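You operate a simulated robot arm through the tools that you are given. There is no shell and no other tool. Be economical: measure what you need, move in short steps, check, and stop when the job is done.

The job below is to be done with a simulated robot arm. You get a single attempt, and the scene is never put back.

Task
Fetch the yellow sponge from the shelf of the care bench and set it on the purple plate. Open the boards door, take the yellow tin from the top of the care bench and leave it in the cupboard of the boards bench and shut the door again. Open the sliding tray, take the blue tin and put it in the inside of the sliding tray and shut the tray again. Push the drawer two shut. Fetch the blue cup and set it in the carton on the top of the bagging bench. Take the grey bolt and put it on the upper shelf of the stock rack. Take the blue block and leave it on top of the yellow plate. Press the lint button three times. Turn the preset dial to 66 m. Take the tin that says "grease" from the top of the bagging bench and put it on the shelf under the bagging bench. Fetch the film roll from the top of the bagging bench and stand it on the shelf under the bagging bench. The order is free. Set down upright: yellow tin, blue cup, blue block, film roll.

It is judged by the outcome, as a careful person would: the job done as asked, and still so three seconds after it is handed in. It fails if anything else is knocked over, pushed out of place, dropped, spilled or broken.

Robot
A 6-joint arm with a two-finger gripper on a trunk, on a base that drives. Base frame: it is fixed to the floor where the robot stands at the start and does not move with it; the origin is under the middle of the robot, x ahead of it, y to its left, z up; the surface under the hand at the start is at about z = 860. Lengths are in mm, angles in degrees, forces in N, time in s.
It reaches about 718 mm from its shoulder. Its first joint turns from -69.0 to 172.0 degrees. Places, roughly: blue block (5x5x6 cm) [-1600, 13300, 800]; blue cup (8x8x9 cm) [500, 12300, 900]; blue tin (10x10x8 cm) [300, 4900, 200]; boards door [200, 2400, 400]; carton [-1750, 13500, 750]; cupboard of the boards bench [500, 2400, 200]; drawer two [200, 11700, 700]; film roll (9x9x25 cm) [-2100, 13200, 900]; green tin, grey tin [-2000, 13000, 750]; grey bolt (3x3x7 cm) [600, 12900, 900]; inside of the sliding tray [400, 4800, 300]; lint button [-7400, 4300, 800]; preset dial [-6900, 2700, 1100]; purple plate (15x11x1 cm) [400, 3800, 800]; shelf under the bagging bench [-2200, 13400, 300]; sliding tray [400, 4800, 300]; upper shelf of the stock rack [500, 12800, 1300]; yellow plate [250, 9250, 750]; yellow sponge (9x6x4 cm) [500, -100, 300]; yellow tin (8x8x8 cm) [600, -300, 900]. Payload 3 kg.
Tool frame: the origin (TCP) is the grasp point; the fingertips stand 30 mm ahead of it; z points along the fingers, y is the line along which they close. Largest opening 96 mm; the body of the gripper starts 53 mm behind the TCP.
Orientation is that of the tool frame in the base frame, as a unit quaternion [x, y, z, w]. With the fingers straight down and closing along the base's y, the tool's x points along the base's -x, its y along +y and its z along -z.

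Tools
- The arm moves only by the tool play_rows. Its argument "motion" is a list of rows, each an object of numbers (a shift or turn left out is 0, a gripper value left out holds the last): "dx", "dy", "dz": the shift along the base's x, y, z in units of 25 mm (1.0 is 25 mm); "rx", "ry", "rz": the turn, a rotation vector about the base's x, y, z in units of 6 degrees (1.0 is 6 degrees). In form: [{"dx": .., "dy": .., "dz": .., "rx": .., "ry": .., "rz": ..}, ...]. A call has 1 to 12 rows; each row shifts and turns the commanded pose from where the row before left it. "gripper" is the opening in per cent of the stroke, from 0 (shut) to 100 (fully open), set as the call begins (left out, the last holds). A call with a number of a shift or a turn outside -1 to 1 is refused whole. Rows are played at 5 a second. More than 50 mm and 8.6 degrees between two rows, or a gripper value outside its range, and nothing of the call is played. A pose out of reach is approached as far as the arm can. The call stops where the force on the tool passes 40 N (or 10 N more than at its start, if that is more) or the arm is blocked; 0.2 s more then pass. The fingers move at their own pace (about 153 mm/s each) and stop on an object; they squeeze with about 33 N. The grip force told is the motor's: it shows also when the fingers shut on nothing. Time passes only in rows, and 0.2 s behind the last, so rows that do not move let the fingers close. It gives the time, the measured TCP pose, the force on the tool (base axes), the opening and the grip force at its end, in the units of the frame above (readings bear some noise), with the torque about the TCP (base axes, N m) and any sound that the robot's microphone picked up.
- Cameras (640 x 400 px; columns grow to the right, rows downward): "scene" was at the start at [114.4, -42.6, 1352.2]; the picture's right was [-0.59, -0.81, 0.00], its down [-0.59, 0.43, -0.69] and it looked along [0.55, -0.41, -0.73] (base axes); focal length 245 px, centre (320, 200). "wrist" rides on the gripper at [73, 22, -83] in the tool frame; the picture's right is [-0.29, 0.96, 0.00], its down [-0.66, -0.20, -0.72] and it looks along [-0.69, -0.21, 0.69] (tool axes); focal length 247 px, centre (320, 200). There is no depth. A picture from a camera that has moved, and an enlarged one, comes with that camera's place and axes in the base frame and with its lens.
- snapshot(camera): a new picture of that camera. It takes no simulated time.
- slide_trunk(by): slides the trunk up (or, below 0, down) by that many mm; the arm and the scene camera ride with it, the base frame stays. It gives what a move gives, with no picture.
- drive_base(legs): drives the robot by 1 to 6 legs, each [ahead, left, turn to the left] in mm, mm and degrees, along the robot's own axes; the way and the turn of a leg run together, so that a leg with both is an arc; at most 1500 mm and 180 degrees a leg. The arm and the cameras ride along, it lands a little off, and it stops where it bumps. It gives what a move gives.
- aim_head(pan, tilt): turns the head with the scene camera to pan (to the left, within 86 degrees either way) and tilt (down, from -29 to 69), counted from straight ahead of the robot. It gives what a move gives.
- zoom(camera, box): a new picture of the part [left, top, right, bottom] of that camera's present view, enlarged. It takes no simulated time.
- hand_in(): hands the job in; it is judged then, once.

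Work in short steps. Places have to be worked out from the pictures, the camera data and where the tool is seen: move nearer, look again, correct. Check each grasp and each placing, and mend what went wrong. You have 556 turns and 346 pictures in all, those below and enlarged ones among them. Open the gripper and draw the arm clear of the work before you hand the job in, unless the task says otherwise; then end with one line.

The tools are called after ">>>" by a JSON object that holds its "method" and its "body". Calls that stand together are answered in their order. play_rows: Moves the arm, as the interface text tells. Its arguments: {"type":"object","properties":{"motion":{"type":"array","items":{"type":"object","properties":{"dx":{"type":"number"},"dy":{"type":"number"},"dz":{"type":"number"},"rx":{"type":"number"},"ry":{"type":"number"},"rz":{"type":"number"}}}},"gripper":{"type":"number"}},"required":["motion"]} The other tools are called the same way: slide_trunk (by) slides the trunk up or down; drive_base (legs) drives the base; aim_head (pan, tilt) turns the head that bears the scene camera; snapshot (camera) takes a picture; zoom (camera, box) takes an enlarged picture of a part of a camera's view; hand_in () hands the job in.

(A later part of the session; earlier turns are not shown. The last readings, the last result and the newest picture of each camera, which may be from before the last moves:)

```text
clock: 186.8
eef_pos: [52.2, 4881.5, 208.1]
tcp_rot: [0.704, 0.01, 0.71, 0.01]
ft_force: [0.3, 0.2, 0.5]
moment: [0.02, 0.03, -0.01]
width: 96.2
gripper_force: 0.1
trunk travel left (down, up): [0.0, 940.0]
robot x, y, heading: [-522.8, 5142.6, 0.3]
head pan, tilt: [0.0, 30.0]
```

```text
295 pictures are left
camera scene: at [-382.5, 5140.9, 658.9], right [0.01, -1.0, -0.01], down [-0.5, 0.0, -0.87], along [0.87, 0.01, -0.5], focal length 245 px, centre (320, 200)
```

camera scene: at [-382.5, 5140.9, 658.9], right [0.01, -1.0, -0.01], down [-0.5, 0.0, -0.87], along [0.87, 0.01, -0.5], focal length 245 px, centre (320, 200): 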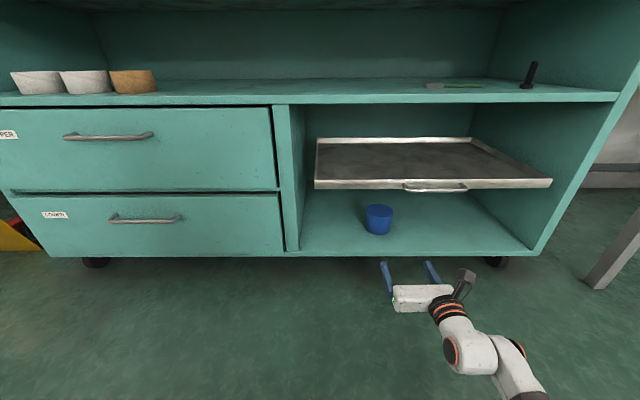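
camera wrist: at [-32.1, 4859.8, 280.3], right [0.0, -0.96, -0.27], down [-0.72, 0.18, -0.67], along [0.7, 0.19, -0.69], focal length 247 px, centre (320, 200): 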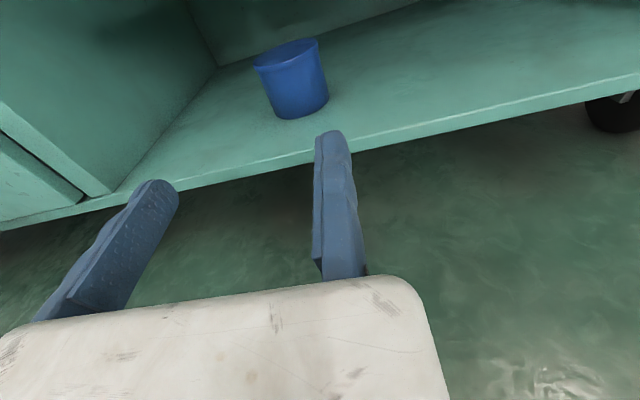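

The floor of the compartment is lower than I first thought, at z ≈ 108, and the tin is at about (374, 4942). I need its width exactly, so I zoom in.

>>> {"method": "zoom", "body": {"camera": "wrist", "box": [220, 20, 380, 120]}}

>>> {"method": "zoom", "body": {"camera": "scene", "box": [340, 180, 420, 250]}}

```text
4.00 times, centred on (300, 70) of wrist
camera zoom: at [-32.1, 4859.8, 280.3], right [0.0, -0.96, -0.27], down [-0.72, 0.18, -0.67], along [0.7, 0.19, -0.69], focal length 988 px, centre (400, 720)
```

zoom: 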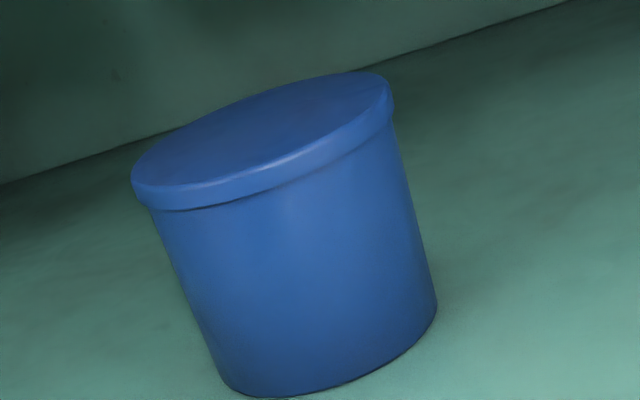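

```text
5.71 times, centred on (380, 215) of scene
camera zoom: at [-382.5, 5140.9, 658.9], right [0.01, -1.0, -0.01], down [-0.5, 0.0, -0.87], along [0.87, 0.01, -0.5], focal length 1398 px, centre (-23, 114)
```

zoom: 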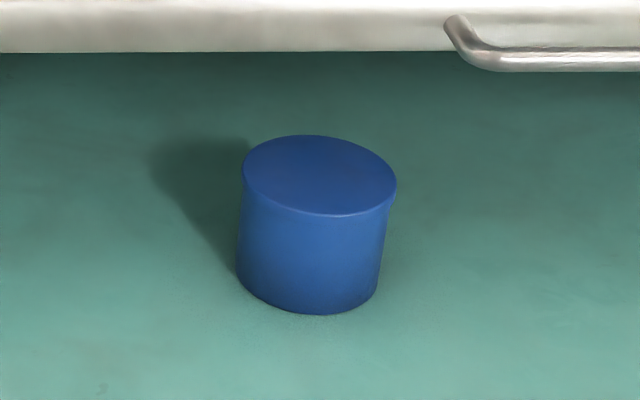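

The body under the lid measures about 93 mm, a close fit for the 96 mm opening. I pitch the hand 18 degrees down so the wrist clears the sill, level the roll and lower in front of the tin.

>>> {"method": "play_rows", "body": {"motion": [{"rx": 0.27, "ry": 1}, {"ry": 1}, {"ry": 1}, {"dz": -1}, {"dz": -1}]}}

>>> {"method": "play_rows", "body": {"motion": [{"dx": 0.2}]}}

```text
clock: 188.0
eef_pos: [53.2, 4883.7, 154.5]
tcp_rot: [0.807, -0.005, 0.591, -0.006]
ft_force: [-0.1, -0.2, 0.1]
moment: [0.0, 0.01, 0.02]
width: 96.2
gripper_force: 0.2
trunk travel left (down, up): [0.0, 940.0]
robot x, y, heading: [-526.6, 5144.3, 0.6]
head pan, tilt: [0.0, 30.0]
```

```text
clock: 188.4
eef_pos: [54.6, 4880.0, 152.2]
tcp_rot: [0.808, -0.002, 0.589, -0.001]
ft_force: [-0.2, 0.3, -0.6]
moment: [0.0, 0.02, -0.02]
width: 96.0
gripper_force: 0.1
trunk travel left (down, up): [0.0, 940.0]
robot x, y, heading: [-522.5, 5141.6, -0.2]
head pan, tilt: [0.0, 30.0]
```

I drive 195 mm forward and 13 left to just before the tin, and look.

>>> {"method": "drive_base", "body": {"legs": [[195, 12, 0]]}}

>>> {"method": "snapshot", "body": {"camera": "wrist"}}

```text
clock: 189.9
eef_pos: [251.0, 4893.4, 156.3]
tcp_rot: [0.806, -0.002, 0.591, 0.0]
ft_force: [0.3, 0.6, -0.3]
moment: [-0.01, 0.0, 0.01]
width: 95.9
gripper_force: 0.0
trunk travel left (down, up): [0.0, 940.0]
robot x, y, heading: [-327.4, 5155.3, 0.1]
head pan, tilt: [0.0, 30.0]
```

```text
292 pictures are left
camera wrist: at [193.1, 4869.9, 251.9], right [-0.09, -0.96, -0.28], down [-0.89, 0.21, -0.41], along [0.45, 0.21, -0.87], focal length 247 px, centre (320, 200)
```

wrist: 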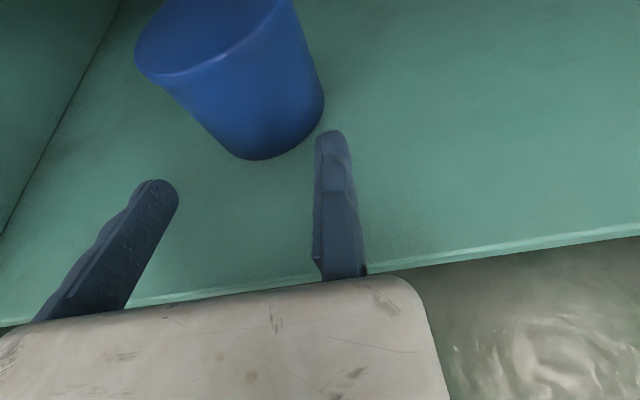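

The tin's centre works out at about (365, 4943), 4 mm left of the middle of the gap. I correct that, lower a little and start to move in with the arm.

>>> {"method": "play_rows", "body": {"motion": [{"dy": 0.17, "dz": -0.4}, {"dx": 0.6}, {"dx": 0.6}]}}

>>> {"method": "snapshot", "body": {"camera": "wrist"}}

```text
clock: 190.7
eef_pos: [280.2, 4881.6, 154.3]
tcp_rot: [0.805, 0.004, 0.593, 0.018]
ft_force: [-0.1, 0.8, -0.2]
moment: [0.01, -0.01, -0.01]
width: 95.8
gripper_force: 0.0
trunk travel left (down, up): [0.0, 940.0]
robot x, y, heading: [-328.5, 5156.6, 0.2]
head pan, tilt: [0.0, 30.0]
```

```text
291 pictures are left
camera wrist: at [222.0, 4863.1, 249.6], right [-0.1, -0.96, -0.25], down [-0.88, 0.2, -0.42], along [0.46, 0.18, -0.87], focal length 247 px, centre (320, 200)
```

wrist: 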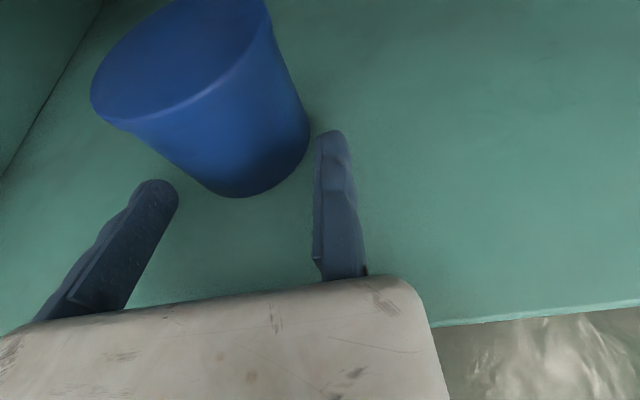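

The arm sags sideways near its full stretch. I pull it back a little, straighten it, and let the base make the approach instead.

>>> {"method": "play_rows", "body": {"motion": [{"dx": -0.8, "rx": 0.33, "rz": 0.2}, {"dx": -0.8, "dy": 0.3}, {"dx": -0.4}]}}

>>> {"method": "drive_base", "body": {"legs": [[55, 5, 0]]}}

>>> {"method": "snapshot", "body": {"camera": "wrist"}}

```text
clock: 191.5
eef_pos: [236.7, 4900.9, 155.8]
tcp_rot: [0.803, 0.003, 0.596, -0.01]
ft_force: [-0.5, 0.6, -0.2]
moment: [-0.02, -0.01, -0.01]
width: 96.0
gripper_force: 0.0
trunk travel left (down, up): [0.0, 940.0]
robot x, y, heading: [-326.2, 5152.5, 0.3]
head pan, tilt: [0.0, 30.0]
```

```text
clock: 192.5
eef_pos: [291.1, 4904.6, 154.6]
tcp_rot: [0.803, 0.003, 0.595, -0.009]
ft_force: [-0.3, 0.3, 0.5]
moment: [0.02, -0.01, 0.01]
width: 96.3
gripper_force: 0.0
trunk travel left (down, up): [0.0, 940.0]
robot x, y, heading: [-273.2, 5160.8, -0.2]
head pan, tilt: [0.0, 30.0]
```

```text
290 pictures are left
camera wrist: at [232.9, 4880.1, 248.2], right [-0.07, -0.95, -0.29], down [-0.89, 0.19, -0.42], along [0.46, 0.23, -0.86], focal length 247 px, centre (320, 200)
```

wrist: 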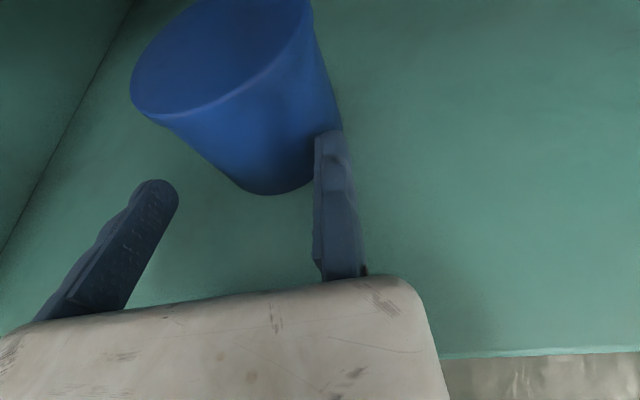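

The fixed finger now sits about 5 mm too far left. I correct by small amounts and check again.

>>> {"method": "play_rows", "body": {"motion": [{"dy": -0.26, "rz": -0.18}, {"dz": -0.2}]}}

>>> {"method": "snapshot", "body": {"camera": "wrist"}}

```text
clock: 193.1
eef_pos: [292.2, 4894.6, 147.2]
tcp_rot: [0.802, -0.006, 0.597, -0.005]
ft_force: [0.0, 0.0, 0.5]
moment: [0.02, 0.02, 0.0]
width: 96.3
gripper_force: 0.0
trunk travel left (down, up): [0.0, 940.0]
robot x, y, heading: [-275.0, 5160.0, 0.2]
head pan, tilt: [0.0, 30.0]
```

```text
289 pictures are left
camera wrist: at [232.8, 4871.9, 240.9], right [-0.09, -0.95, -0.3], down [-0.88, 0.21, -0.42], along [0.46, 0.22, -0.86], focal length 247 px, centre (320, 200)
```

wrist: 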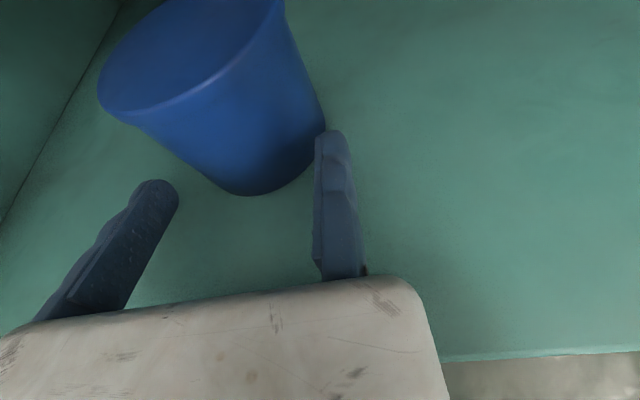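

Aligned to within about 2 mm. I drive forward in two short legs.

>>> {"method": "drive_base", "body": {"legs": [[35, 0, 0]]}}

>>> {"method": "snapshot", "body": {"camera": "wrist"}}

```text
clock: 193.9
eef_pos: [326.4, 4896.8, 146.5]
tcp_rot: [0.803, -0.007, 0.596, -0.007]
ft_force: [0.3, -0.8, -0.1]
moment: [0.0, 0.01, 0.04]
width: 95.9
gripper_force: 0.0
trunk travel left (down, up): [0.0, 940.0]
robot x, y, heading: [-238.5, 5161.2, 0.0]
head pan, tilt: [0.0, 30.0]
```

```text
288 pictures are left
camera wrist: at [267.9, 4872.2, 240.3], right [-0.09, -0.95, -0.3], down [-0.88, 0.21, -0.42], along [0.46, 0.23, -0.86], focal length 247 px, centre (320, 200)
```

wrist: 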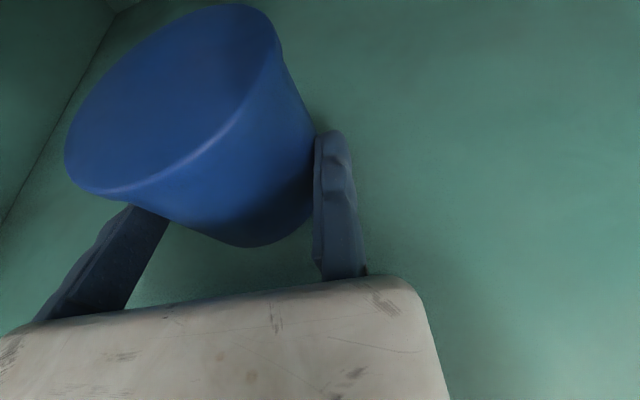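

Both fingers straddle the tin without touching it. Another 33 mm, then I close.

>>> {"method": "drive_base", "body": {"legs": [[33, 0, 0]]}}

>>> {"method": "play_rows", "body": {"motion": [{"dz": 0}, {"dz": 0}, {"dz": 0}], "gripper": 0}}

>>> {"method": "snapshot", "body": {"camera": "wrist"}}

```text
clock: 194.8
eef_pos: [359.6, 4897.5, 147.6]
tcp_rot: [0.803, -0.006, 0.596, -0.005]
ft_force: [0.3, 0.2, 0.3]
moment: [0.02, 0.0, -0.03]
width: 95.8
gripper_force: 0.1
trunk travel left (down, up): [0.0, 940.0]
robot x, y, heading: [-201.2, 5161.1, 0.2]
head pan, tilt: [0.0, 30.0]
```

```text
clock: 195.6
eef_pos: [358.1, 4895.7, 148.3]
tcp_rot: [0.803, -0.006, 0.596, -0.006]
ft_force: [-0.4, -0.7, -0.2]
moment: [-0.02, -0.01, 0.0]
width: 88.3
gripper_force: 32.8
trunk travel left (down, up): [0.0, 940.0]
robot x, y, heading: [-204.3, 5161.3, 0.1]
head pan, tilt: [0.0, 30.0]
```

```text
287 pictures are left
camera wrist: at [300.5, 4872.5, 242.2], right [-0.09, -0.95, -0.3], down [-0.88, 0.21, -0.42], along [0.46, 0.22, -0.86], focal length 247 px, centre (320, 200)
```

wrist: 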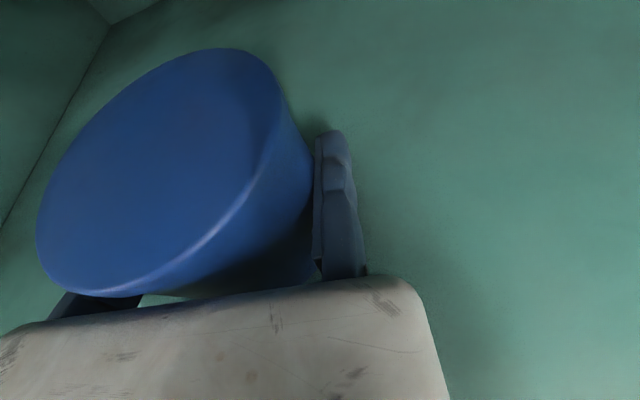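

Gripped, 88 mm wide. I lift 30 mm, then back out.

>>> {"method": "play_rows", "body": {"motion": [{"dz": 0.4}, {"dz": 0.8}]}}

>>> {"method": "drive_base", "body": {"legs": [[-330, 0, 0]]}}

>>> {"method": "snapshot", "body": {"camera": "wrist"}}

>>> {"method": "snapshot", "body": {"camera": "scene"}}

```text
clock: 196.2
eef_pos: [357.3, 4896.2, 178.1]
tcp_rot: [0.803, -0.006, 0.596, -0.006]
ft_force: [-0.5, 1.0, -1.1]
moment: [-0.02, 0.01, 0.02]
width: 88.2
gripper_force: 33.3
trunk travel left (down, up): [0.0, 940.0]
robot x, y, heading: [-204.3, 5156.6, 0.3]
head pan, tilt: [0.0, 30.0]
```

```text
clock: 198.4
eef_pos: [32.5, 4894.3, 177.9]
tcp_rot: [0.803, -0.007, 0.597, -0.005]
ft_force: [-0.1, 0.2, -0.9]
moment: [-0.04, -0.02, -0.03]
width: 88.2
gripper_force: 33.0
trunk travel left (down, up): [0.0, 940.0]
robot x, y, heading: [-528.2, 5159.0, 0.1]
head pan, tilt: [0.0, 30.0]
```

```text
286 pictures are left
camera wrist: at [-26.7, 4870.9, 271.9], right [-0.09, -0.95, -0.3], down [-0.88, 0.21, -0.42], along [0.46, 0.22, -0.86], focal length 247 px, centre (320, 200)
```

wrist: 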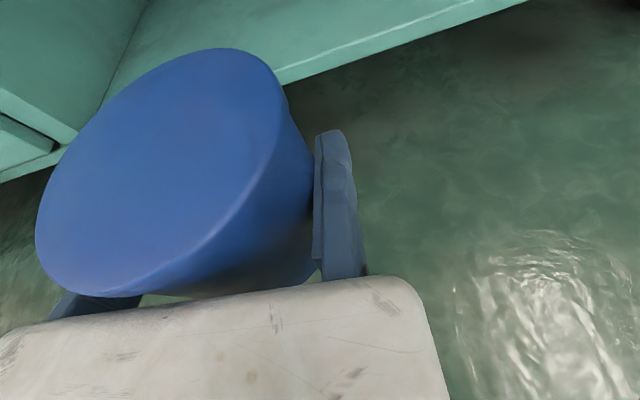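

```text
285 pictures are left
camera scene: at [-390.5, 5162.0, 656.5], right [0.0, -1.0, 0.0], down [-0.5, 0.0, -0.87], along [0.87, 0.0, -0.5], focal length 245 px, centre (320, 200)
```

scene: 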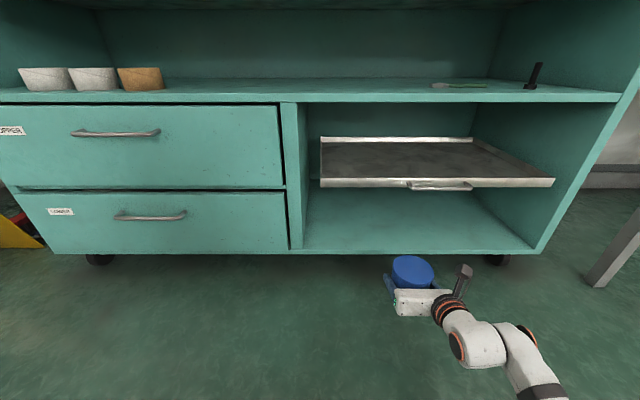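

The tin is held. The tray's rim is at z ≈ 351 with a free height of about 200 mm above it, so the tin can go straight in over the front rim. I raise the trunk to carry it above the rim.

>>> {"method": "slide_trunk", "body": {"by": 240}}

>>> {"method": "snapshot", "body": {"camera": "scene"}}

>>> {"method": "snapshot", "body": {"camera": "wrist"}}

```text
clock: 200.9
eef_pos: [31.7, 4893.7, 417.3]
tcp_rot: [0.803, -0.006, 0.596, -0.005]
ft_force: [0.4, 0.3, -0.1]
moment: [-0.03, 0.02, -0.01]
width: 88.0
gripper_force: 32.5
trunk travel left (down, up): [-240.0, 700.0]
robot x, y, heading: [-526.7, 5155.2, -0.0]
head pan, tilt: [0.0, 30.0]
```

```text
284 pictures are left
camera scene: at [-390.4, 5162.0, 896.4], right [0.0, -1.0, 0.0], down [-0.5, 0.0, -0.87], along [0.87, 0.0, -0.5], focal length 245 px, centre (320, 200)
```

scene: 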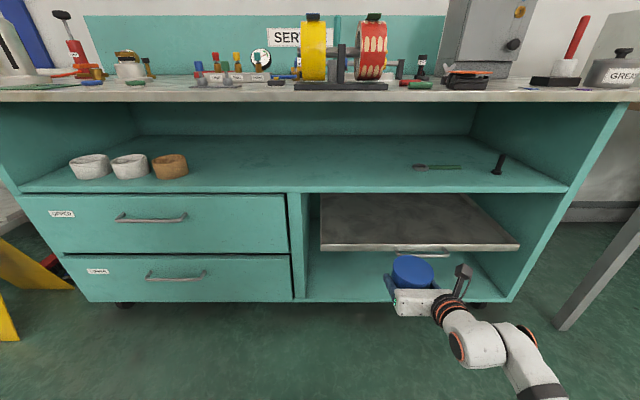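

```text
283 pictures are left
camera wrist: at [-26.7, 4870.8, 511.8], right [-0.09, -0.95, -0.3], down [-0.88, 0.21, -0.42], along [0.46, 0.22, -0.86], focal length 247 px, centre (320, 200)
```

wrist: 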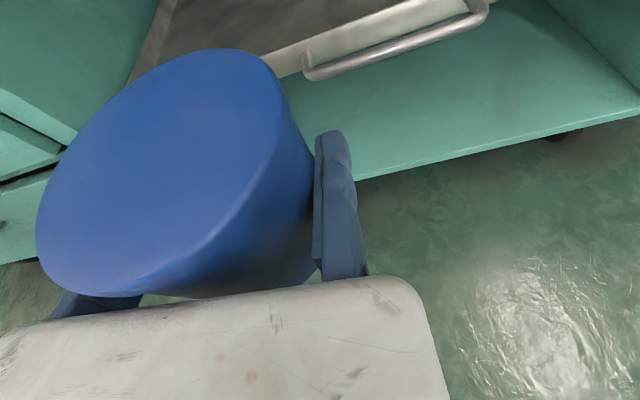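

The second view confirms the rim at z 352 and the shelf above at z 571. I drive the tin in over the rim.

>>> {"method": "drive_base", "body": {"legs": [[200, 0, 0]]}}

>>> {"method": "snapshot", "body": {"camera": "scene"}}

>>> {"method": "drive_base", "body": {"legs": [[120, 0, 0]]}}

>>> {"method": "snapshot", "body": {"camera": "scene"}}

>>> {"method": "snapshot", "body": {"camera": "wrist"}}

```text
clock: 202.4
eef_pos: [230.5, 4896.4, 418.0]
tcp_rot: [0.802, -0.007, 0.597, -0.005]
ft_force: [-0.2, 0.3, -0.6]
moment: [-0.03, 0.02, 0.02]
width: 88.2
gripper_force: 32.7
trunk travel left (down, up): [-240.0, 700.0]
robot x, y, heading: [-332.6, 5157.8, 0.2]
head pan, tilt: [0.0, 30.0]
```

```text
282 pictures are left
camera scene: at [-191.7, 5162.3, 896.5], right [0.0, -1.0, 0.0], down [-0.5, 0.0, -0.87], along [0.87, 0.0, -0.5], focal length 245 px, centre (320, 200)
```

scene: 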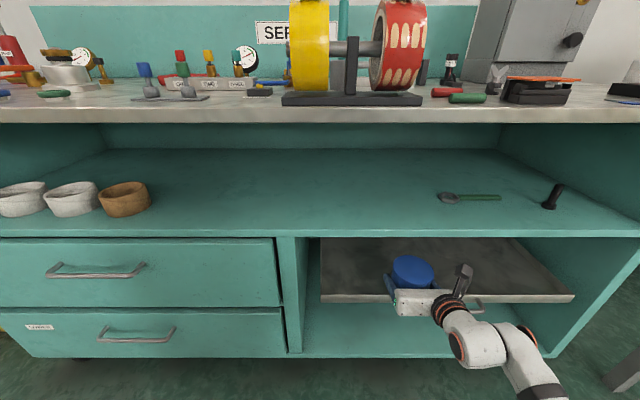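

```text
clock: 203.7
eef_pos: [349.2, 4894.8, 418.6]
tcp_rot: [0.803, -0.007, 0.596, -0.005]
ft_force: [0.0, 0.1, -0.2]
moment: [-0.03, 0.03, 0.0]
width: 88.2
gripper_force: 33.5
trunk travel left (down, up): [-240.0, 700.0]
robot x, y, heading: [-210.9, 5160.9, 0.1]
head pan, tilt: [0.0, 30.0]
```

```text
281 pictures are left
camera scene: at [-72.8, 5162.5, 896.5], right [0.0, -1.0, 0.0], down [-0.5, 0.0, -0.87], along [0.87, 0.0, -0.5], focal length 245 px, centre (320, 200)
```

scene: 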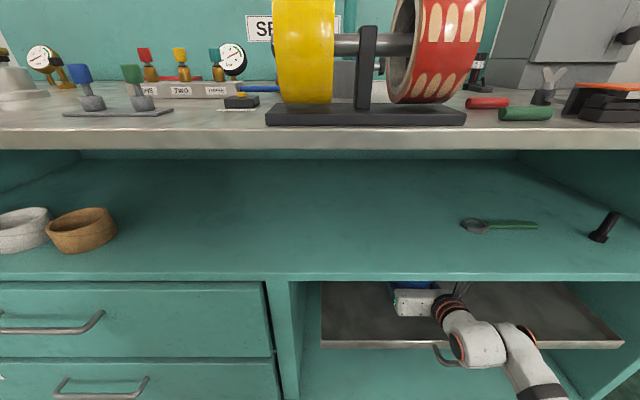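

```text
280 pictures are left
camera wrist: at [291.1, 4871.5, 511.7], right [-0.09, -0.95, -0.3], down [-0.88, 0.21, -0.42], along [0.46, 0.22, -0.86], focal length 247 px, centre (320, 200)
```

wrist: 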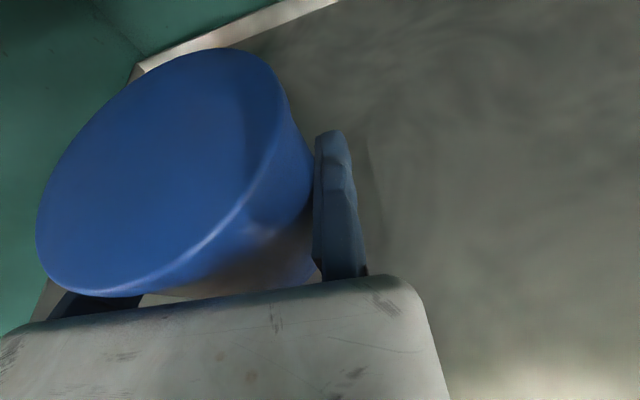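

The tin is above the tray. I lower in steps and watch the force.

>>> {"method": "play_rows", "body": {"motion": [{"dz": -0.8}, {"dz": -0.6}]}}

>>> {"method": "play_rows", "body": {"motion": [{"dz": -0.25}, {"dz": -0.2}]}}

>>> {"method": "snapshot", "body": {"camera": "wrist"}}

```text
clock: 204.3
eef_pos: [350.6, 4895.7, 381.5]
tcp_rot: [0.803, -0.007, 0.595, -0.005]
ft_force: [0.6, -0.1, 0.1]
moment: [-0.05, 0.03, 0.01]
width: 88.0
gripper_force: 33.7
trunk travel left (down, up): [-240.0, 700.0]
robot x, y, heading: [-216.4, 5162.6, -0.0]
head pan, tilt: [0.0, 30.0]
```

```text
clock: 204.9
eef_pos: [350.6, 4895.1, 375.7]
tcp_rot: [0.8, -0.006, 0.599, -0.004]
ft_force: [1.3, -3.2, 10.6]
moment: [-0.02, 0.21, 0.05]
width: 87.8
gripper_force: 33.2
trunk travel left (down, up): [-240.0, 700.0]
robot x, y, heading: [-210.9, 5162.1, -0.1]
head pan, tilt: [0.0, 30.0]
```

```text
279 pictures are left
camera wrist: at [290.8, 4871.5, 468.3], right [-0.09, -0.95, -0.3], down [-0.88, 0.21, -0.43], along [0.47, 0.22, -0.85], focal length 247 px, centre (320, 200)
```

wrist: 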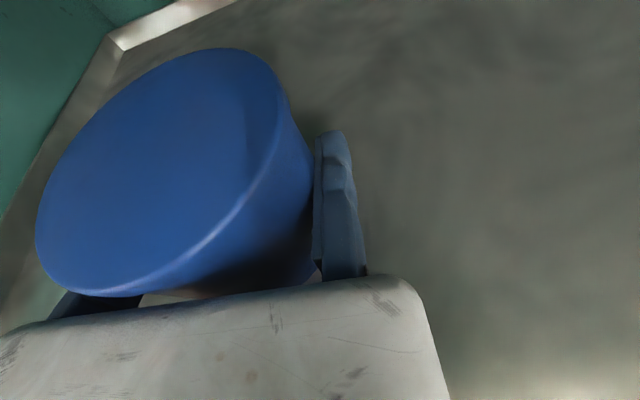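

It is standing on the tray's floor. I open, ease the fixed finger off the tin and back straight out.

>>> {"method": "play_rows", "body": {"motion": [{"dz": 0}, {"dz": 0}, {"dy": -0.12, "dz": 0.06}, {"dx": -1}, {"dx": -1}, {"dx": -1}], "gripper": 100}}

>>> {"method": "snapshot", "body": {"camera": "wrist"}}

```text
clock: 206.3
eef_pos: [288.5, 4890.2, 370.3]
tcp_rot: [0.803, -0.005, 0.597, -0.007]
ft_force: [0.7, 2.7, 4.4]
moment: [0.06, 0.51, -0.27]
width: 95.9
gripper_force: 0.1
out of reach, approached as far as the arm can: row 6
trunk travel left (down, up): [-240.0, 700.0]
robot x, y, heading: [-210.2, 5162.7, 0.2]
head pan, tilt: [0.0, 30.0]
```

```text
278 pictures are left
camera wrist: at [230.3, 4865.6, 465.3], right [-0.08, -0.95, -0.3], down [-0.88, 0.21, -0.42], along [0.46, 0.23, -0.86], focal length 247 px, centre (320, 200)
```

wrist: 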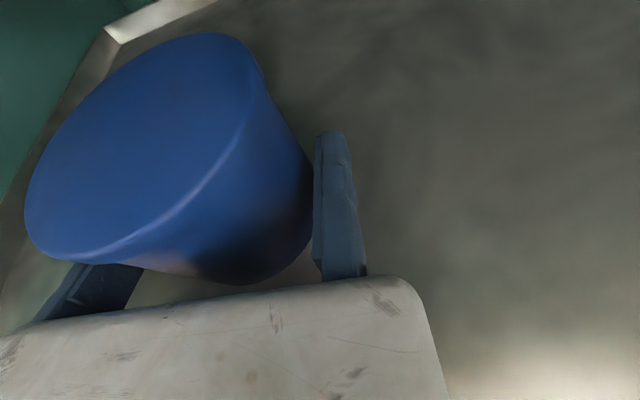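

The tin was dragged about 40 mm by the outer finger and now stands near the front rim. I recentre the gap sideways first and check the forces.

>>> {"method": "play_rows", "body": {"motion": [{"dy": 0.14}, {"dz": 0}]}}

>>> {"method": "zoom", "body": {"camera": "wrist", "box": [0, 20, 400, 310]}}

>>> {"method": "zoom", "body": {"camera": "scene", "box": [360, 270, 560, 395]}}

```text
clock: 206.9
eef_pos: [291.1, 4893.3, 370.4]
tcp_rot: [0.802, -0.005, 0.597, -0.007]
ft_force: [0.7, -4.2, 9.2]
moment: [0.01, 1.07, 0.57]
width: 95.9
gripper_force: 0.0
trunk travel left (down, up): [-240.0, 700.0]
robot x, y, heading: [-212.5, 5156.6, -0.0]
head pan, tilt: [0.0, 30.0]
```

```text
1.38 times, centred on (200, 165) of wrist
camera zoom: at [231.3, 4868.1, 464.9], right [-0.09, -0.95, -0.3], down [-0.88, 0.21, -0.42], along [0.46, 0.23, -0.86], focal length 341 px, centre (486, 248)
```

zoom: 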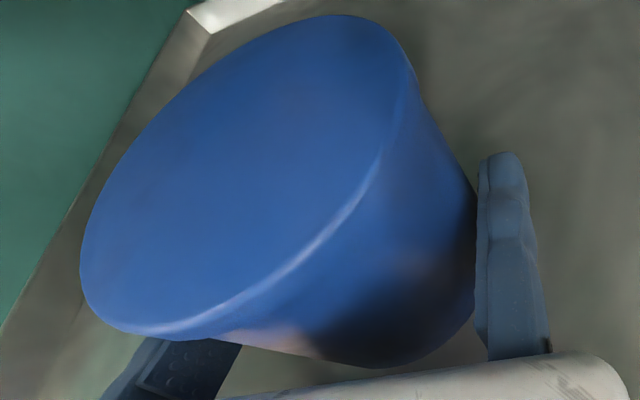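

```text
3.20 times, centred on (460, 332) of scene
camera zoom: at [-73.9, 5162.7, 896.7], right [0.0, -1.0, 0.0], down [-0.5, 0.0, -0.87], along [0.87, 0.0, -0.5], focal length 783 px, centre (-128, -224)
```

zoom: 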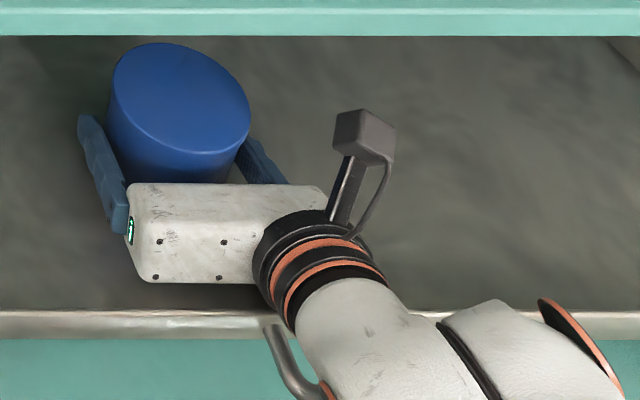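

Now the fixed finger touches. I set the gap half way back, and raise slightly since there is some upward force too.

>>> {"method": "play_rows", "body": {"motion": [{"dy": -0.07, "dz": 0.15}, {"dz": 0}]}}

>>> {"method": "play_rows", "body": {"motion": [{"dz": 0.1}, {"dz": 0}]}}

```text
clock: 207.5
eef_pos: [291.0, 4891.1, 372.8]
tcp_rot: [0.804, -0.005, 0.595, -0.007]
ft_force: [0.4, -0.3, 0.8]
moment: [-0.01, 0.04, 0.03]
width: 95.8
gripper_force: 0.2
trunk travel left (down, up): [-240.0, 700.0]
robot x, y, heading: [-218.3, 5160.4, -0.1]
head pan, tilt: [0.0, 30.0]
```

```text
clock: 208.1
eef_pos: [290.9, 4891.0, 376.7]
tcp_rot: [0.804, -0.006, 0.595, -0.006]
ft_force: [0.8, -0.3, -0.3]
moment: [0.03, -0.01, 0.05]
width: 95.8
gripper_force: 0.0
trunk travel left (down, up): [-240.0, 700.0]
robot x, y, heading: [-213.1, 5161.1, -0.2]
head pan, tilt: [0.0, 30.0]
```

The forces are at zero. I drive back 40 mm and look whether the tin stays.

>>> {"method": "drive_base", "body": {"legs": [[-40, 0, 0]]}}

>>> {"method": "snapshot", "body": {"camera": "wrist"}}

```text
clock: 209.0
eef_pos: [250.1, 4891.6, 375.6]
tcp_rot: [0.804, -0.005, 0.595, -0.007]
ft_force: [0.1, -0.1, -0.3]
moment: [0.01, 0.01, 0.03]
width: 96.0
gripper_force: 0.1
trunk travel left (down, up): [-240.0, 700.0]
robot x, y, heading: [-255.4, 5158.5, 0.0]
head pan, tilt: [0.0, 30.0]
```

```text
275 pictures are left
camera wrist: at [192.1, 4866.6, 470.2], right [-0.09, -0.95, -0.3], down [-0.88, 0.21, -0.42], along [0.46, 0.23, -0.86], focal length 247 px, centre (320, 200)
```

wrist: 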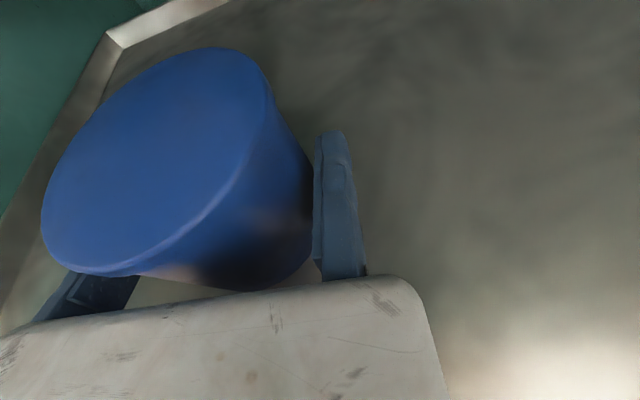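

The tray's far corner stays at the same place in the wrist view, so the tray itself is sliding out with my hand. I look from the head camera.

>>> {"method": "snapshot", "body": {"camera": "scene"}}

>>> {"method": "zoom", "body": {"camera": "scene", "box": [360, 250, 600, 400]}}

```text
274 pictures are left
camera scene: at [-113.1, 5162.5, 896.5], right [0.0, -1.0, 0.0], down [-0.5, 0.0, -0.87], along [0.87, 0.0, -0.5], focal length 245 px, centre (320, 200)
```

scene: 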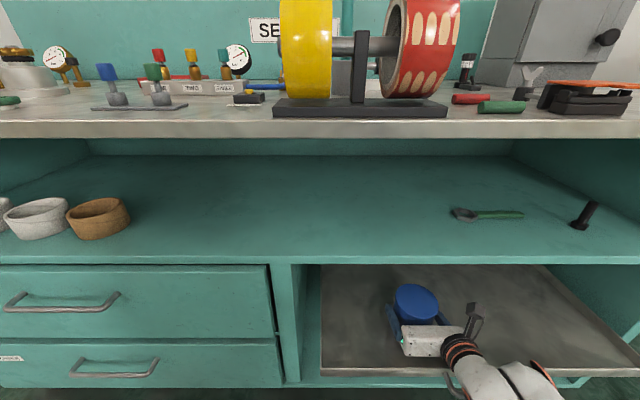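

```text
2.67 times, centred on (480, 325) of scene
camera zoom: at [-113.1, 5162.5, 896.5], right [0.0, -1.0, 0.0], down [-0.5, 0.0, -0.87], along [0.87, 0.0, -0.5], focal length 653 px, centre (-107, -133)
```

zoom: 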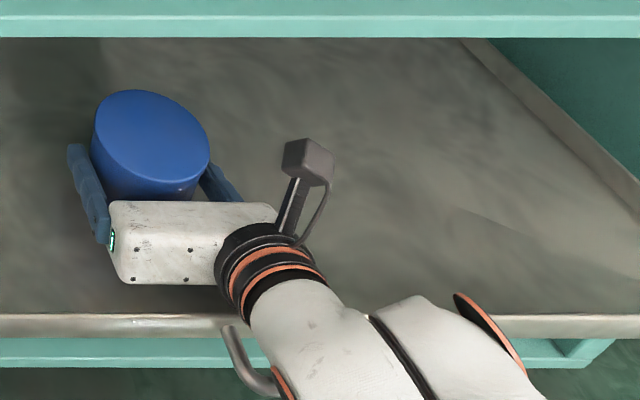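

The tray slides so easily that the tin drags it along. I let it come out to its stop, where the tin should slip out of the open fingers, and push the tray shut afterwards.

>>> {"method": "drive_base", "body": {"legs": [[-100, 0, 0]]}}

>>> {"method": "snapshot", "body": {"camera": "wrist"}}

>>> {"method": "snapshot", "body": {"camera": "scene"}}

```text
clock: 210.1
eef_pos: [150.0, 4891.7, 376.2]
tcp_rot: [0.803, -0.006, 0.595, -0.006]
ft_force: [0.4, -0.5, 0.3]
moment: [0.02, 0.0, 0.0]
width: 95.9
gripper_force: 0.0
trunk travel left (down, up): [-240.0, 700.0]
robot x, y, heading: [-355.1, 5159.9, 0.2]
head pan, tilt: [0.0, 30.0]
```

```text
272 pictures are left
camera wrist: at [91.6, 4866.4, 470.3], right [-0.09, -0.95, -0.3], down [-0.88, 0.21, -0.42], along [0.46, 0.23, -0.86], focal length 247 px, centre (320, 200)
```

wrist: 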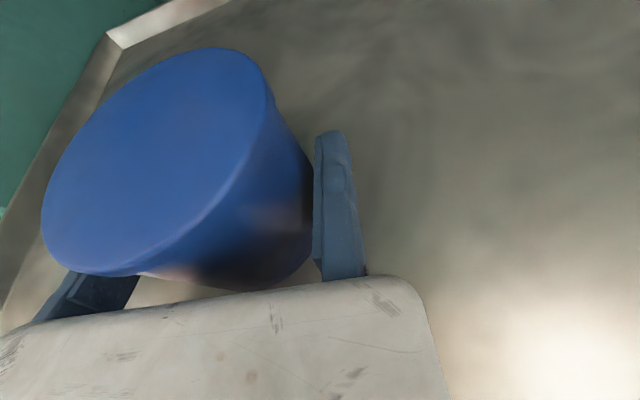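

```text
271 pictures are left
camera scene: at [-213.6, 5162.3, 896.5], right [0.0, -1.0, 0.0], down [-0.5, 0.0, -0.87], along [0.87, 0.0, -0.5], focal length 245 px, centre (320, 200)
```

scene: 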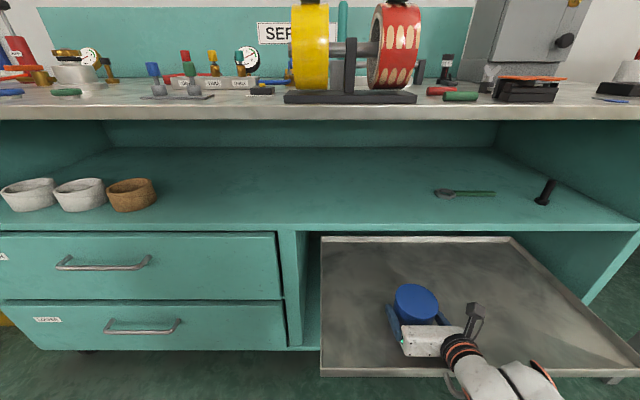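

The tray follows the hand exactly, so some part of the wrist is hooked on its rim or handle. I grip the tin again and lift both clear; the tray can stay open.

>>> {"method": "play_rows", "body": {"motion": [{"dz": 0}, {"dz": 0}, {"dz": 0}], "gripper": 0}}

>>> {"method": "play_rows", "body": {"motion": [{"dz": 0.5}, {"dz": 1}, {"dz": 1}]}}

>>> {"method": "snapshot", "body": {"camera": "wrist"}}

>>> {"method": "snapshot", "body": {"camera": "scene"}}

```text
clock: 210.9
eef_pos: [149.5, 4892.2, 377.3]
tcp_rot: [0.803, -0.006, 0.596, -0.006]
ft_force: [1.3, -1.0, 2.3]
moment: [0.0, -0.03, 0.04]
width: 88.1
gripper_force: 33.2
trunk travel left (down, up): [-240.0, 700.0]
robot x, y, heading: [-354.8, 5159.7, 0.1]
head pan, tilt: [0.0, 30.0]
```

```text
clock: 211.7
eef_pos: [149.9, 4891.5, 439.5]
tcp_rot: [0.804, -0.005, 0.595, -0.007]
ft_force: [0.4, 0.1, -0.5]
moment: [-0.04, -0.03, -0.02]
width: 87.9
gripper_force: 32.8
trunk travel left (down, up): [-240.0, 700.0]
robot x, y, heading: [-352.8, 5161.3, 0.4]
head pan, tilt: [0.0, 30.0]
```

```text
270 pictures are left
camera wrist: at [91.7, 4866.8, 533.0], right [-0.09, -0.95, -0.3], down [-0.88, 0.21, -0.42], along [0.46, 0.23, -0.86], focal length 247 px, centre (320, 200)
```

wrist: 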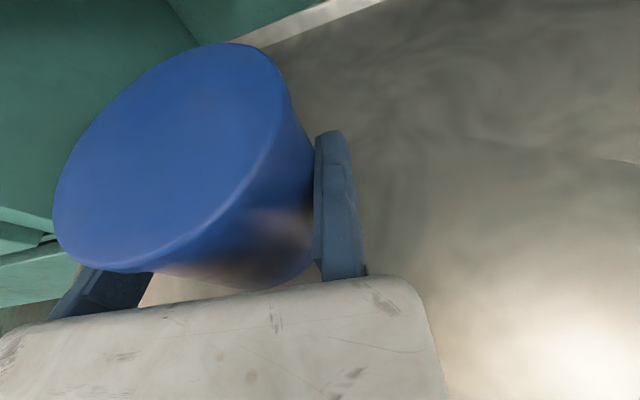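

```text
269 pictures are left
camera scene: at [-213.5, 5162.3, 896.5], right [0.0, -1.0, 0.0], down [-0.5, 0.0, -0.87], along [0.87, 0.0, -0.5], focal length 245 px, centre (320, 200)
```

scene: 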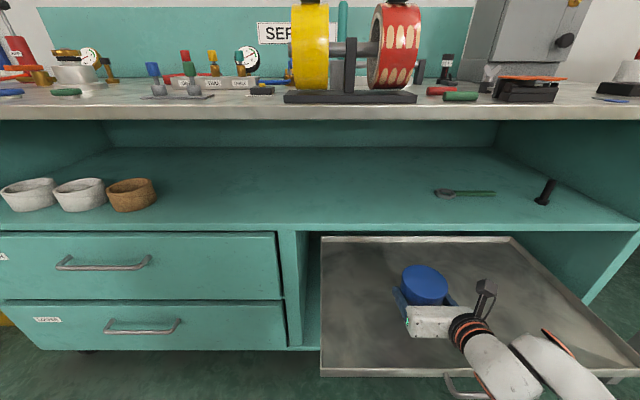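

I look closely at the wrist and the tray's handle to see what hooked.

>>> {"method": "zoom", "body": {"camera": "scene", "box": [380, 250, 640, 400]}}

>>> {"method": "aim_head", "body": {"pan": -25, "tilt": 45}}

>>> {"method": "snapshot", "body": {"camera": "scene"}}

```text
2.46 times, centred on (510, 325) of scene
camera zoom: at [-213.5, 5162.3, 896.5], right [0.0, -1.0, 0.0], down [-0.5, 0.0, -0.87], along [0.87, 0.0, -0.5], focal length 602 px, centre (-148, -108)
```

zoom: 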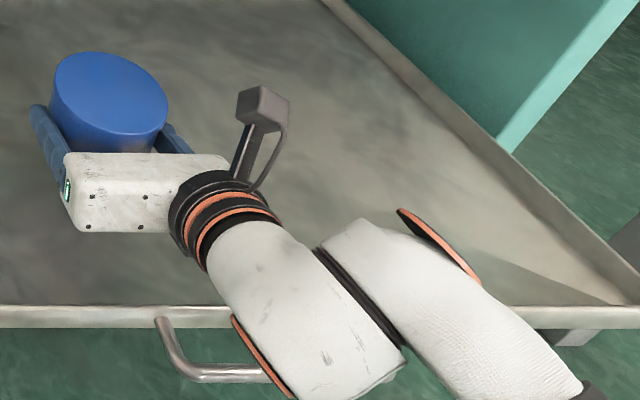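

```text
clock: 212.6
eef_pos: [149.1, 4891.2, 439.7]
tcp_rot: [0.804, -0.006, 0.595, -0.006]
ft_force: [0.6, -0.1, -0.4]
moment: [-0.03, 0.01, 0.0]
width: 87.9
gripper_force: 32.7
trunk travel left (down, up): [-240.0, 700.0]
robot x, y, heading: [-352.8, 5164.8, 0.2]
head pan, tilt: [-25.0, 45.0]
```

```text
267 pictures are left
camera scene: at [-230.2, 5127.9, 873.9], right [-0.42, -0.91, 0.0], down [-0.64, 0.3, -0.71], along [0.64, -0.3, -0.71], focal length 245 px, centre (320, 200)
```

scene: 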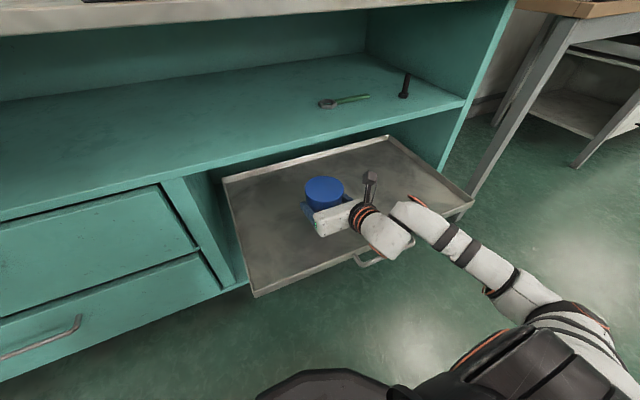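

The round knuckle behind the gripper dips in at the rim and handle. With the tray now open I set the tin down deeper in it, so the knuckle stays well inside during release.

>>> {"method": "play_rows", "body": {"motion": [{"dz": -0.7}, {"dz": -0.5}]}}

>>> {"method": "drive_base", "body": {"legs": [[200, 0, 0]]}}

>>> {"method": "snapshot", "body": {"camera": "scene"}}

>>> {"method": "snapshot", "body": {"camera": "wrist"}}

```text
clock: 213.2
eef_pos: [150.8, 4892.4, 408.8]
tcp_rot: [0.804, -0.004, 0.594, -0.008]
ft_force: [0.3, -0.1, -0.1]
moment: [-0.02, -0.03, 0.01]
width: 88.1
gripper_force: 33.0
trunk travel left (down, up): [-240.0, 700.0]
robot x, y, heading: [-352.8, 5159.5, -0.2]
head pan, tilt: [-25.0, 45.0]
```

```text
clock: 214.8
eef_pos: [352.4, 4891.7, 409.4]
tcp_rot: [0.804, -0.004, 0.594, -0.008]
ft_force: [0.7, 0.1, 0.3]
moment: [-0.02, -0.03, 0.01]
width: 87.8
gripper_force: 33.3
trunk travel left (down, up): [-240.0, 700.0]
robot x, y, heading: [-152.4, 5161.2, 0.5]
head pan, tilt: [-25.0, 45.0]
```

```text
266 pictures are left
camera scene: at [-29.7, 5128.5, 873.9], right [-0.42, -0.91, 0.0], down [-0.64, 0.3, -0.71], along [0.64, -0.3, -0.71], focal length 245 px, centre (320, 200)
```

scene: 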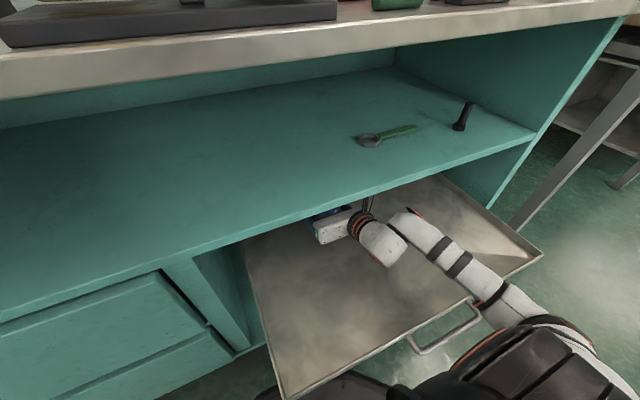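

```text
265 pictures are left
camera wrist: at [293.6, 4867.5, 503.1], right [-0.08, -0.95, -0.3], down [-0.89, 0.21, -0.42], along [0.46, 0.23, -0.86], focal length 247 px, centre (320, 200)
```

wrist: 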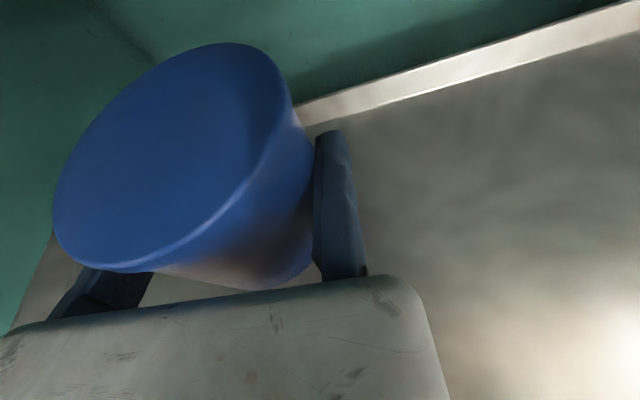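

The tin is well inside the tray. I lower it onto the tray's floor and release.

>>> {"method": "play_rows", "body": {"motion": [{"dz": -0.8}, {"dz": -0.35}, {"dz": -0.2}]}}

>>> {"method": "play_rows", "body": {"motion": [{"dz": 0}, {"dz": 0}, {"dy": -0.12}, {"dz": 0}], "gripper": 100}}

>>> {"method": "drive_base", "body": {"legs": [[-45, 0, 0]]}}

>>> {"method": "snapshot", "body": {"camera": "wrist"}}

>>> {"method": "snapshot", "body": {"camera": "scene"}}

```text
clock: 215.6
eef_pos: [351.0, 4892.8, 376.5]
tcp_rot: [0.803, -0.003, 0.595, -0.008]
ft_force: [-0.2, -1.5, 4.4]
moment: [-0.07, -0.05, -0.01]
width: 88.0
gripper_force: 32.8
trunk travel left (down, up): [-240.0, 700.0]
robot x, y, heading: [-157.6, 5160.7, 0.2]
head pan, tilt: [-25.0, 45.0]
```

```text
clock: 216.6
eef_pos: [351.8, 4889.6, 374.6]
tcp_rot: [0.804, -0.004, 0.595, -0.008]
ft_force: [0.0, 0.1, 1.3]
moment: [0.0, -0.01, 0.01]
width: 96.0
gripper_force: 0.1
trunk travel left (down, up): [-240.0, 700.0]
robot x, y, heading: [-153.6, 5163.5, 0.0]
head pan, tilt: [-25.0, 45.0]
```

```text
clock: 217.5
eef_pos: [306.2, 4888.2, 376.4]
tcp_rot: [0.805, -0.005, 0.594, -0.007]
ft_force: [0.1, 0.7, -1.0]
moment: [-0.04, -0.02, 0.03]
width: 96.2
gripper_force: 0.0
trunk travel left (down, up): [-240.0, 700.0]
robot x, y, heading: [-196.2, 5164.2, 0.3]
head pan, tilt: [-25.0, 45.0]
```

```text
264 pictures are left
camera wrist: at [248.6, 4864.5, 469.4], right [-0.08, -0.95, -0.3], down [-0.89, 0.21, -0.42], along [0.46, 0.23, -0.86], focal length 247 px, centre (320, 200)
```

wrist: 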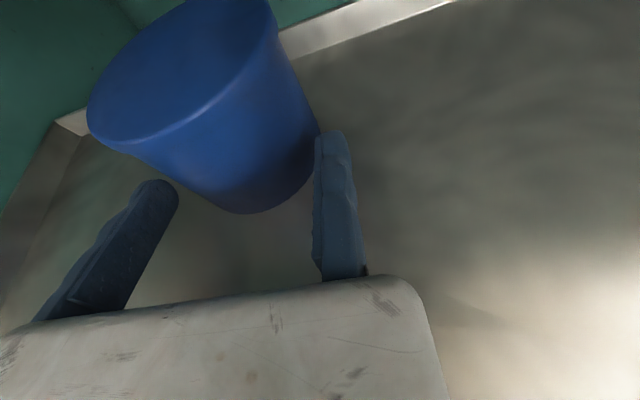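

```text
263 pictures are left
camera scene: at [-74.6, 5128.5, 873.9], right [-0.42, -0.91, 0.0], down [-0.64, 0.3, -0.71], along [0.64, -0.3, -0.71], focal length 245 px, centre (320, 200)
```

scene: 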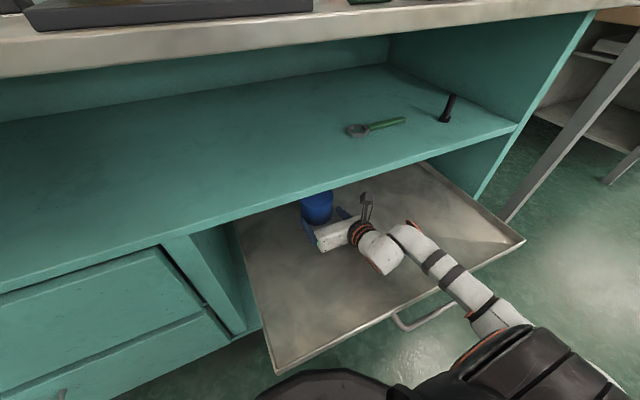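

The tin stays and the fingers leave it. I back a bit further, raise, and withdraw fully over the rim.

>>> {"method": "drive_base", "body": {"legs": [[-55, 0, 0]]}}

>>> {"method": "play_rows", "body": {"motion": [{"dz": 1}, {"dz": 1}, {"dz": 1}]}}

>>> {"method": "drive_base", "body": {"legs": [[-250, 0, 0]]}}

>>> {"method": "aim_head", "body": {"pan": -10, "tilt": 35}}

>>> {"method": "snapshot", "body": {"camera": "scene"}}

```text
clock: 218.4
eef_pos: [251.4, 4889.2, 375.0]
tcp_rot: [0.805, -0.004, 0.594, -0.008]
ft_force: [-0.1, 0.9, 0.7]
moment: [0.01, 0.0, 0.03]
width: 96.0
gripper_force: 0.1
trunk travel left (down, up): [-240.0, 700.0]
robot x, y, heading: [-253.4, 5160.6, 0.2]
head pan, tilt: [-25.0, 45.0]
```

```text
clock: 219.2
eef_pos: [251.1, 4889.7, 450.2]
tcp_rot: [0.804, -0.004, 0.594, -0.008]
ft_force: [0.6, 0.2, 1.0]
moment: [-0.02, 0.02, 0.02]
width: 96.0
gripper_force: 0.1
trunk travel left (down, up): [-240.0, 700.0]
robot x, y, heading: [-252.1, 5163.2, 0.1]
head pan, tilt: [-25.0, 45.0]
```

```text
clock: 221.1
eef_pos: [0.9, 4889.1, 450.4]
tcp_rot: [0.804, -0.004, 0.594, -0.009]
ft_force: [0.1, 0.4, -1.1]
moment: [-0.01, 0.0, -0.03]
width: 96.0
gripper_force: 0.0
trunk travel left (down, up): [-240.0, 700.0]
robot x, y, heading: [-504.1, 5161.3, 0.1]
head pan, tilt: [-25.0, 45.0]
```

```text
clock: 221.8
eef_pos: [0.1, 4887.7, 449.9]
tcp_rot: [0.804, -0.004, 0.594, -0.008]
ft_force: [0.0, 0.0, -0.4]
moment: [-0.01, 0.01, -0.01]
width: 95.9
gripper_force: 0.1
trunk travel left (down, up): [-240.0, 700.0]
robot x, y, heading: [-508.7, 5156.0, -0.1]
head pan, tilt: [-10.0, 35.0]
```

```text
262 pictures are left
camera scene: at [-367.7, 5146.5, 888.7], right [-0.17, -0.99, 0.0], down [-0.57, 0.1, -0.82], along [0.81, -0.14, -0.57], focal length 245 px, centre (320, 200)
```

scene: 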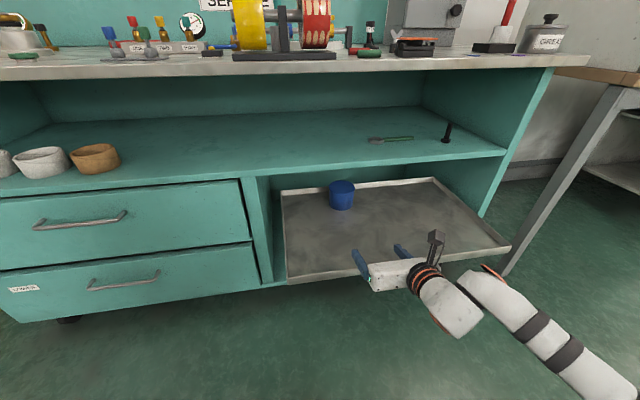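

The tin stands upright in the open tray. To shut the tray I close the fingers, back off, line up with the middle of the handle and lower to its height.

>>> {"method": "drive_base", "body": {"legs": [[-110, -60, 0]]}}

>>> {"method": "play_rows", "body": {"motion": [{"dz": -1}, {"dz": -1}, {"dz": -1}, {"dz": -1}], "gripper": 0}}

>>> {"method": "snapshot", "body": {"camera": "wrist"}}

>>> {"method": "snapshot", "body": {"camera": "scene"}}

```text
clock: 223.1
eef_pos: [-110.8, 4827.0, 451.5]
tcp_rot: [0.804, -0.004, 0.595, -0.008]
ft_force: [0.0, -0.5, -0.1]
moment: [-0.02, -0.01, 0.02]
width: 95.9
gripper_force: 0.0
trunk travel left (down, up): [-240.0, 700.0]
robot x, y, heading: [-617.0, 5098.9, 0.3]
head pan, tilt: [-10.0, 35.0]
```

```text
clock: 224.1
eef_pos: [-110.5, 4827.6, 351.4]
tcp_rot: [0.805, -0.005, 0.594, -0.008]
ft_force: [0.9, -0.5, 0.0]
moment: [0.01, 0.02, -0.01]
width: 0.0
gripper_force: 32.3
trunk travel left (down, up): [-240.0, 700.0]
robot x, y, heading: [-617.9, 5099.8, -0.0]
head pan, tilt: [-10.0, 35.0]
```

```text
261 pictures are left
camera wrist: at [-168.2, 4803.0, 444.0], right [-0.08, -0.95, -0.3], down [-0.89, 0.21, -0.42], along [0.46, 0.23, -0.86], focal length 247 px, centre (320, 200)
```

wrist: 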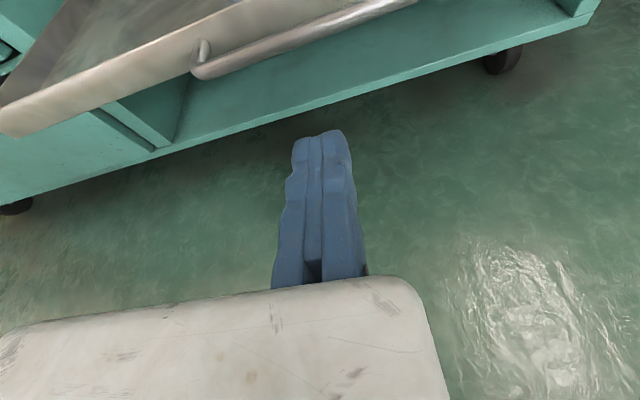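

```text
260 pictures are left
camera scene: at [-478.0, 5086.2, 888.7], right [-0.17, -0.99, 0.0], down [-0.56, 0.1, -0.82], along [0.81, -0.14, -0.57], focal length 245 px, centre (320, 200)
```

scene: 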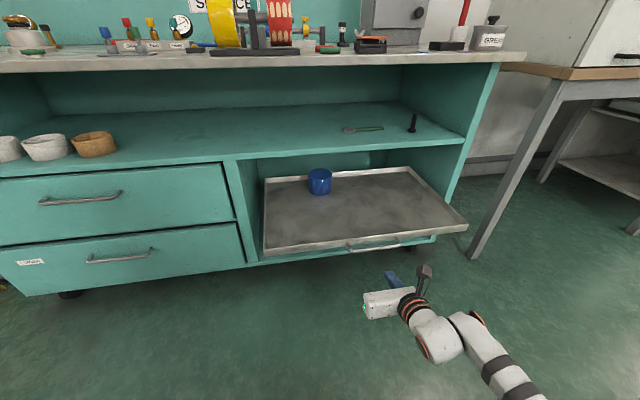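

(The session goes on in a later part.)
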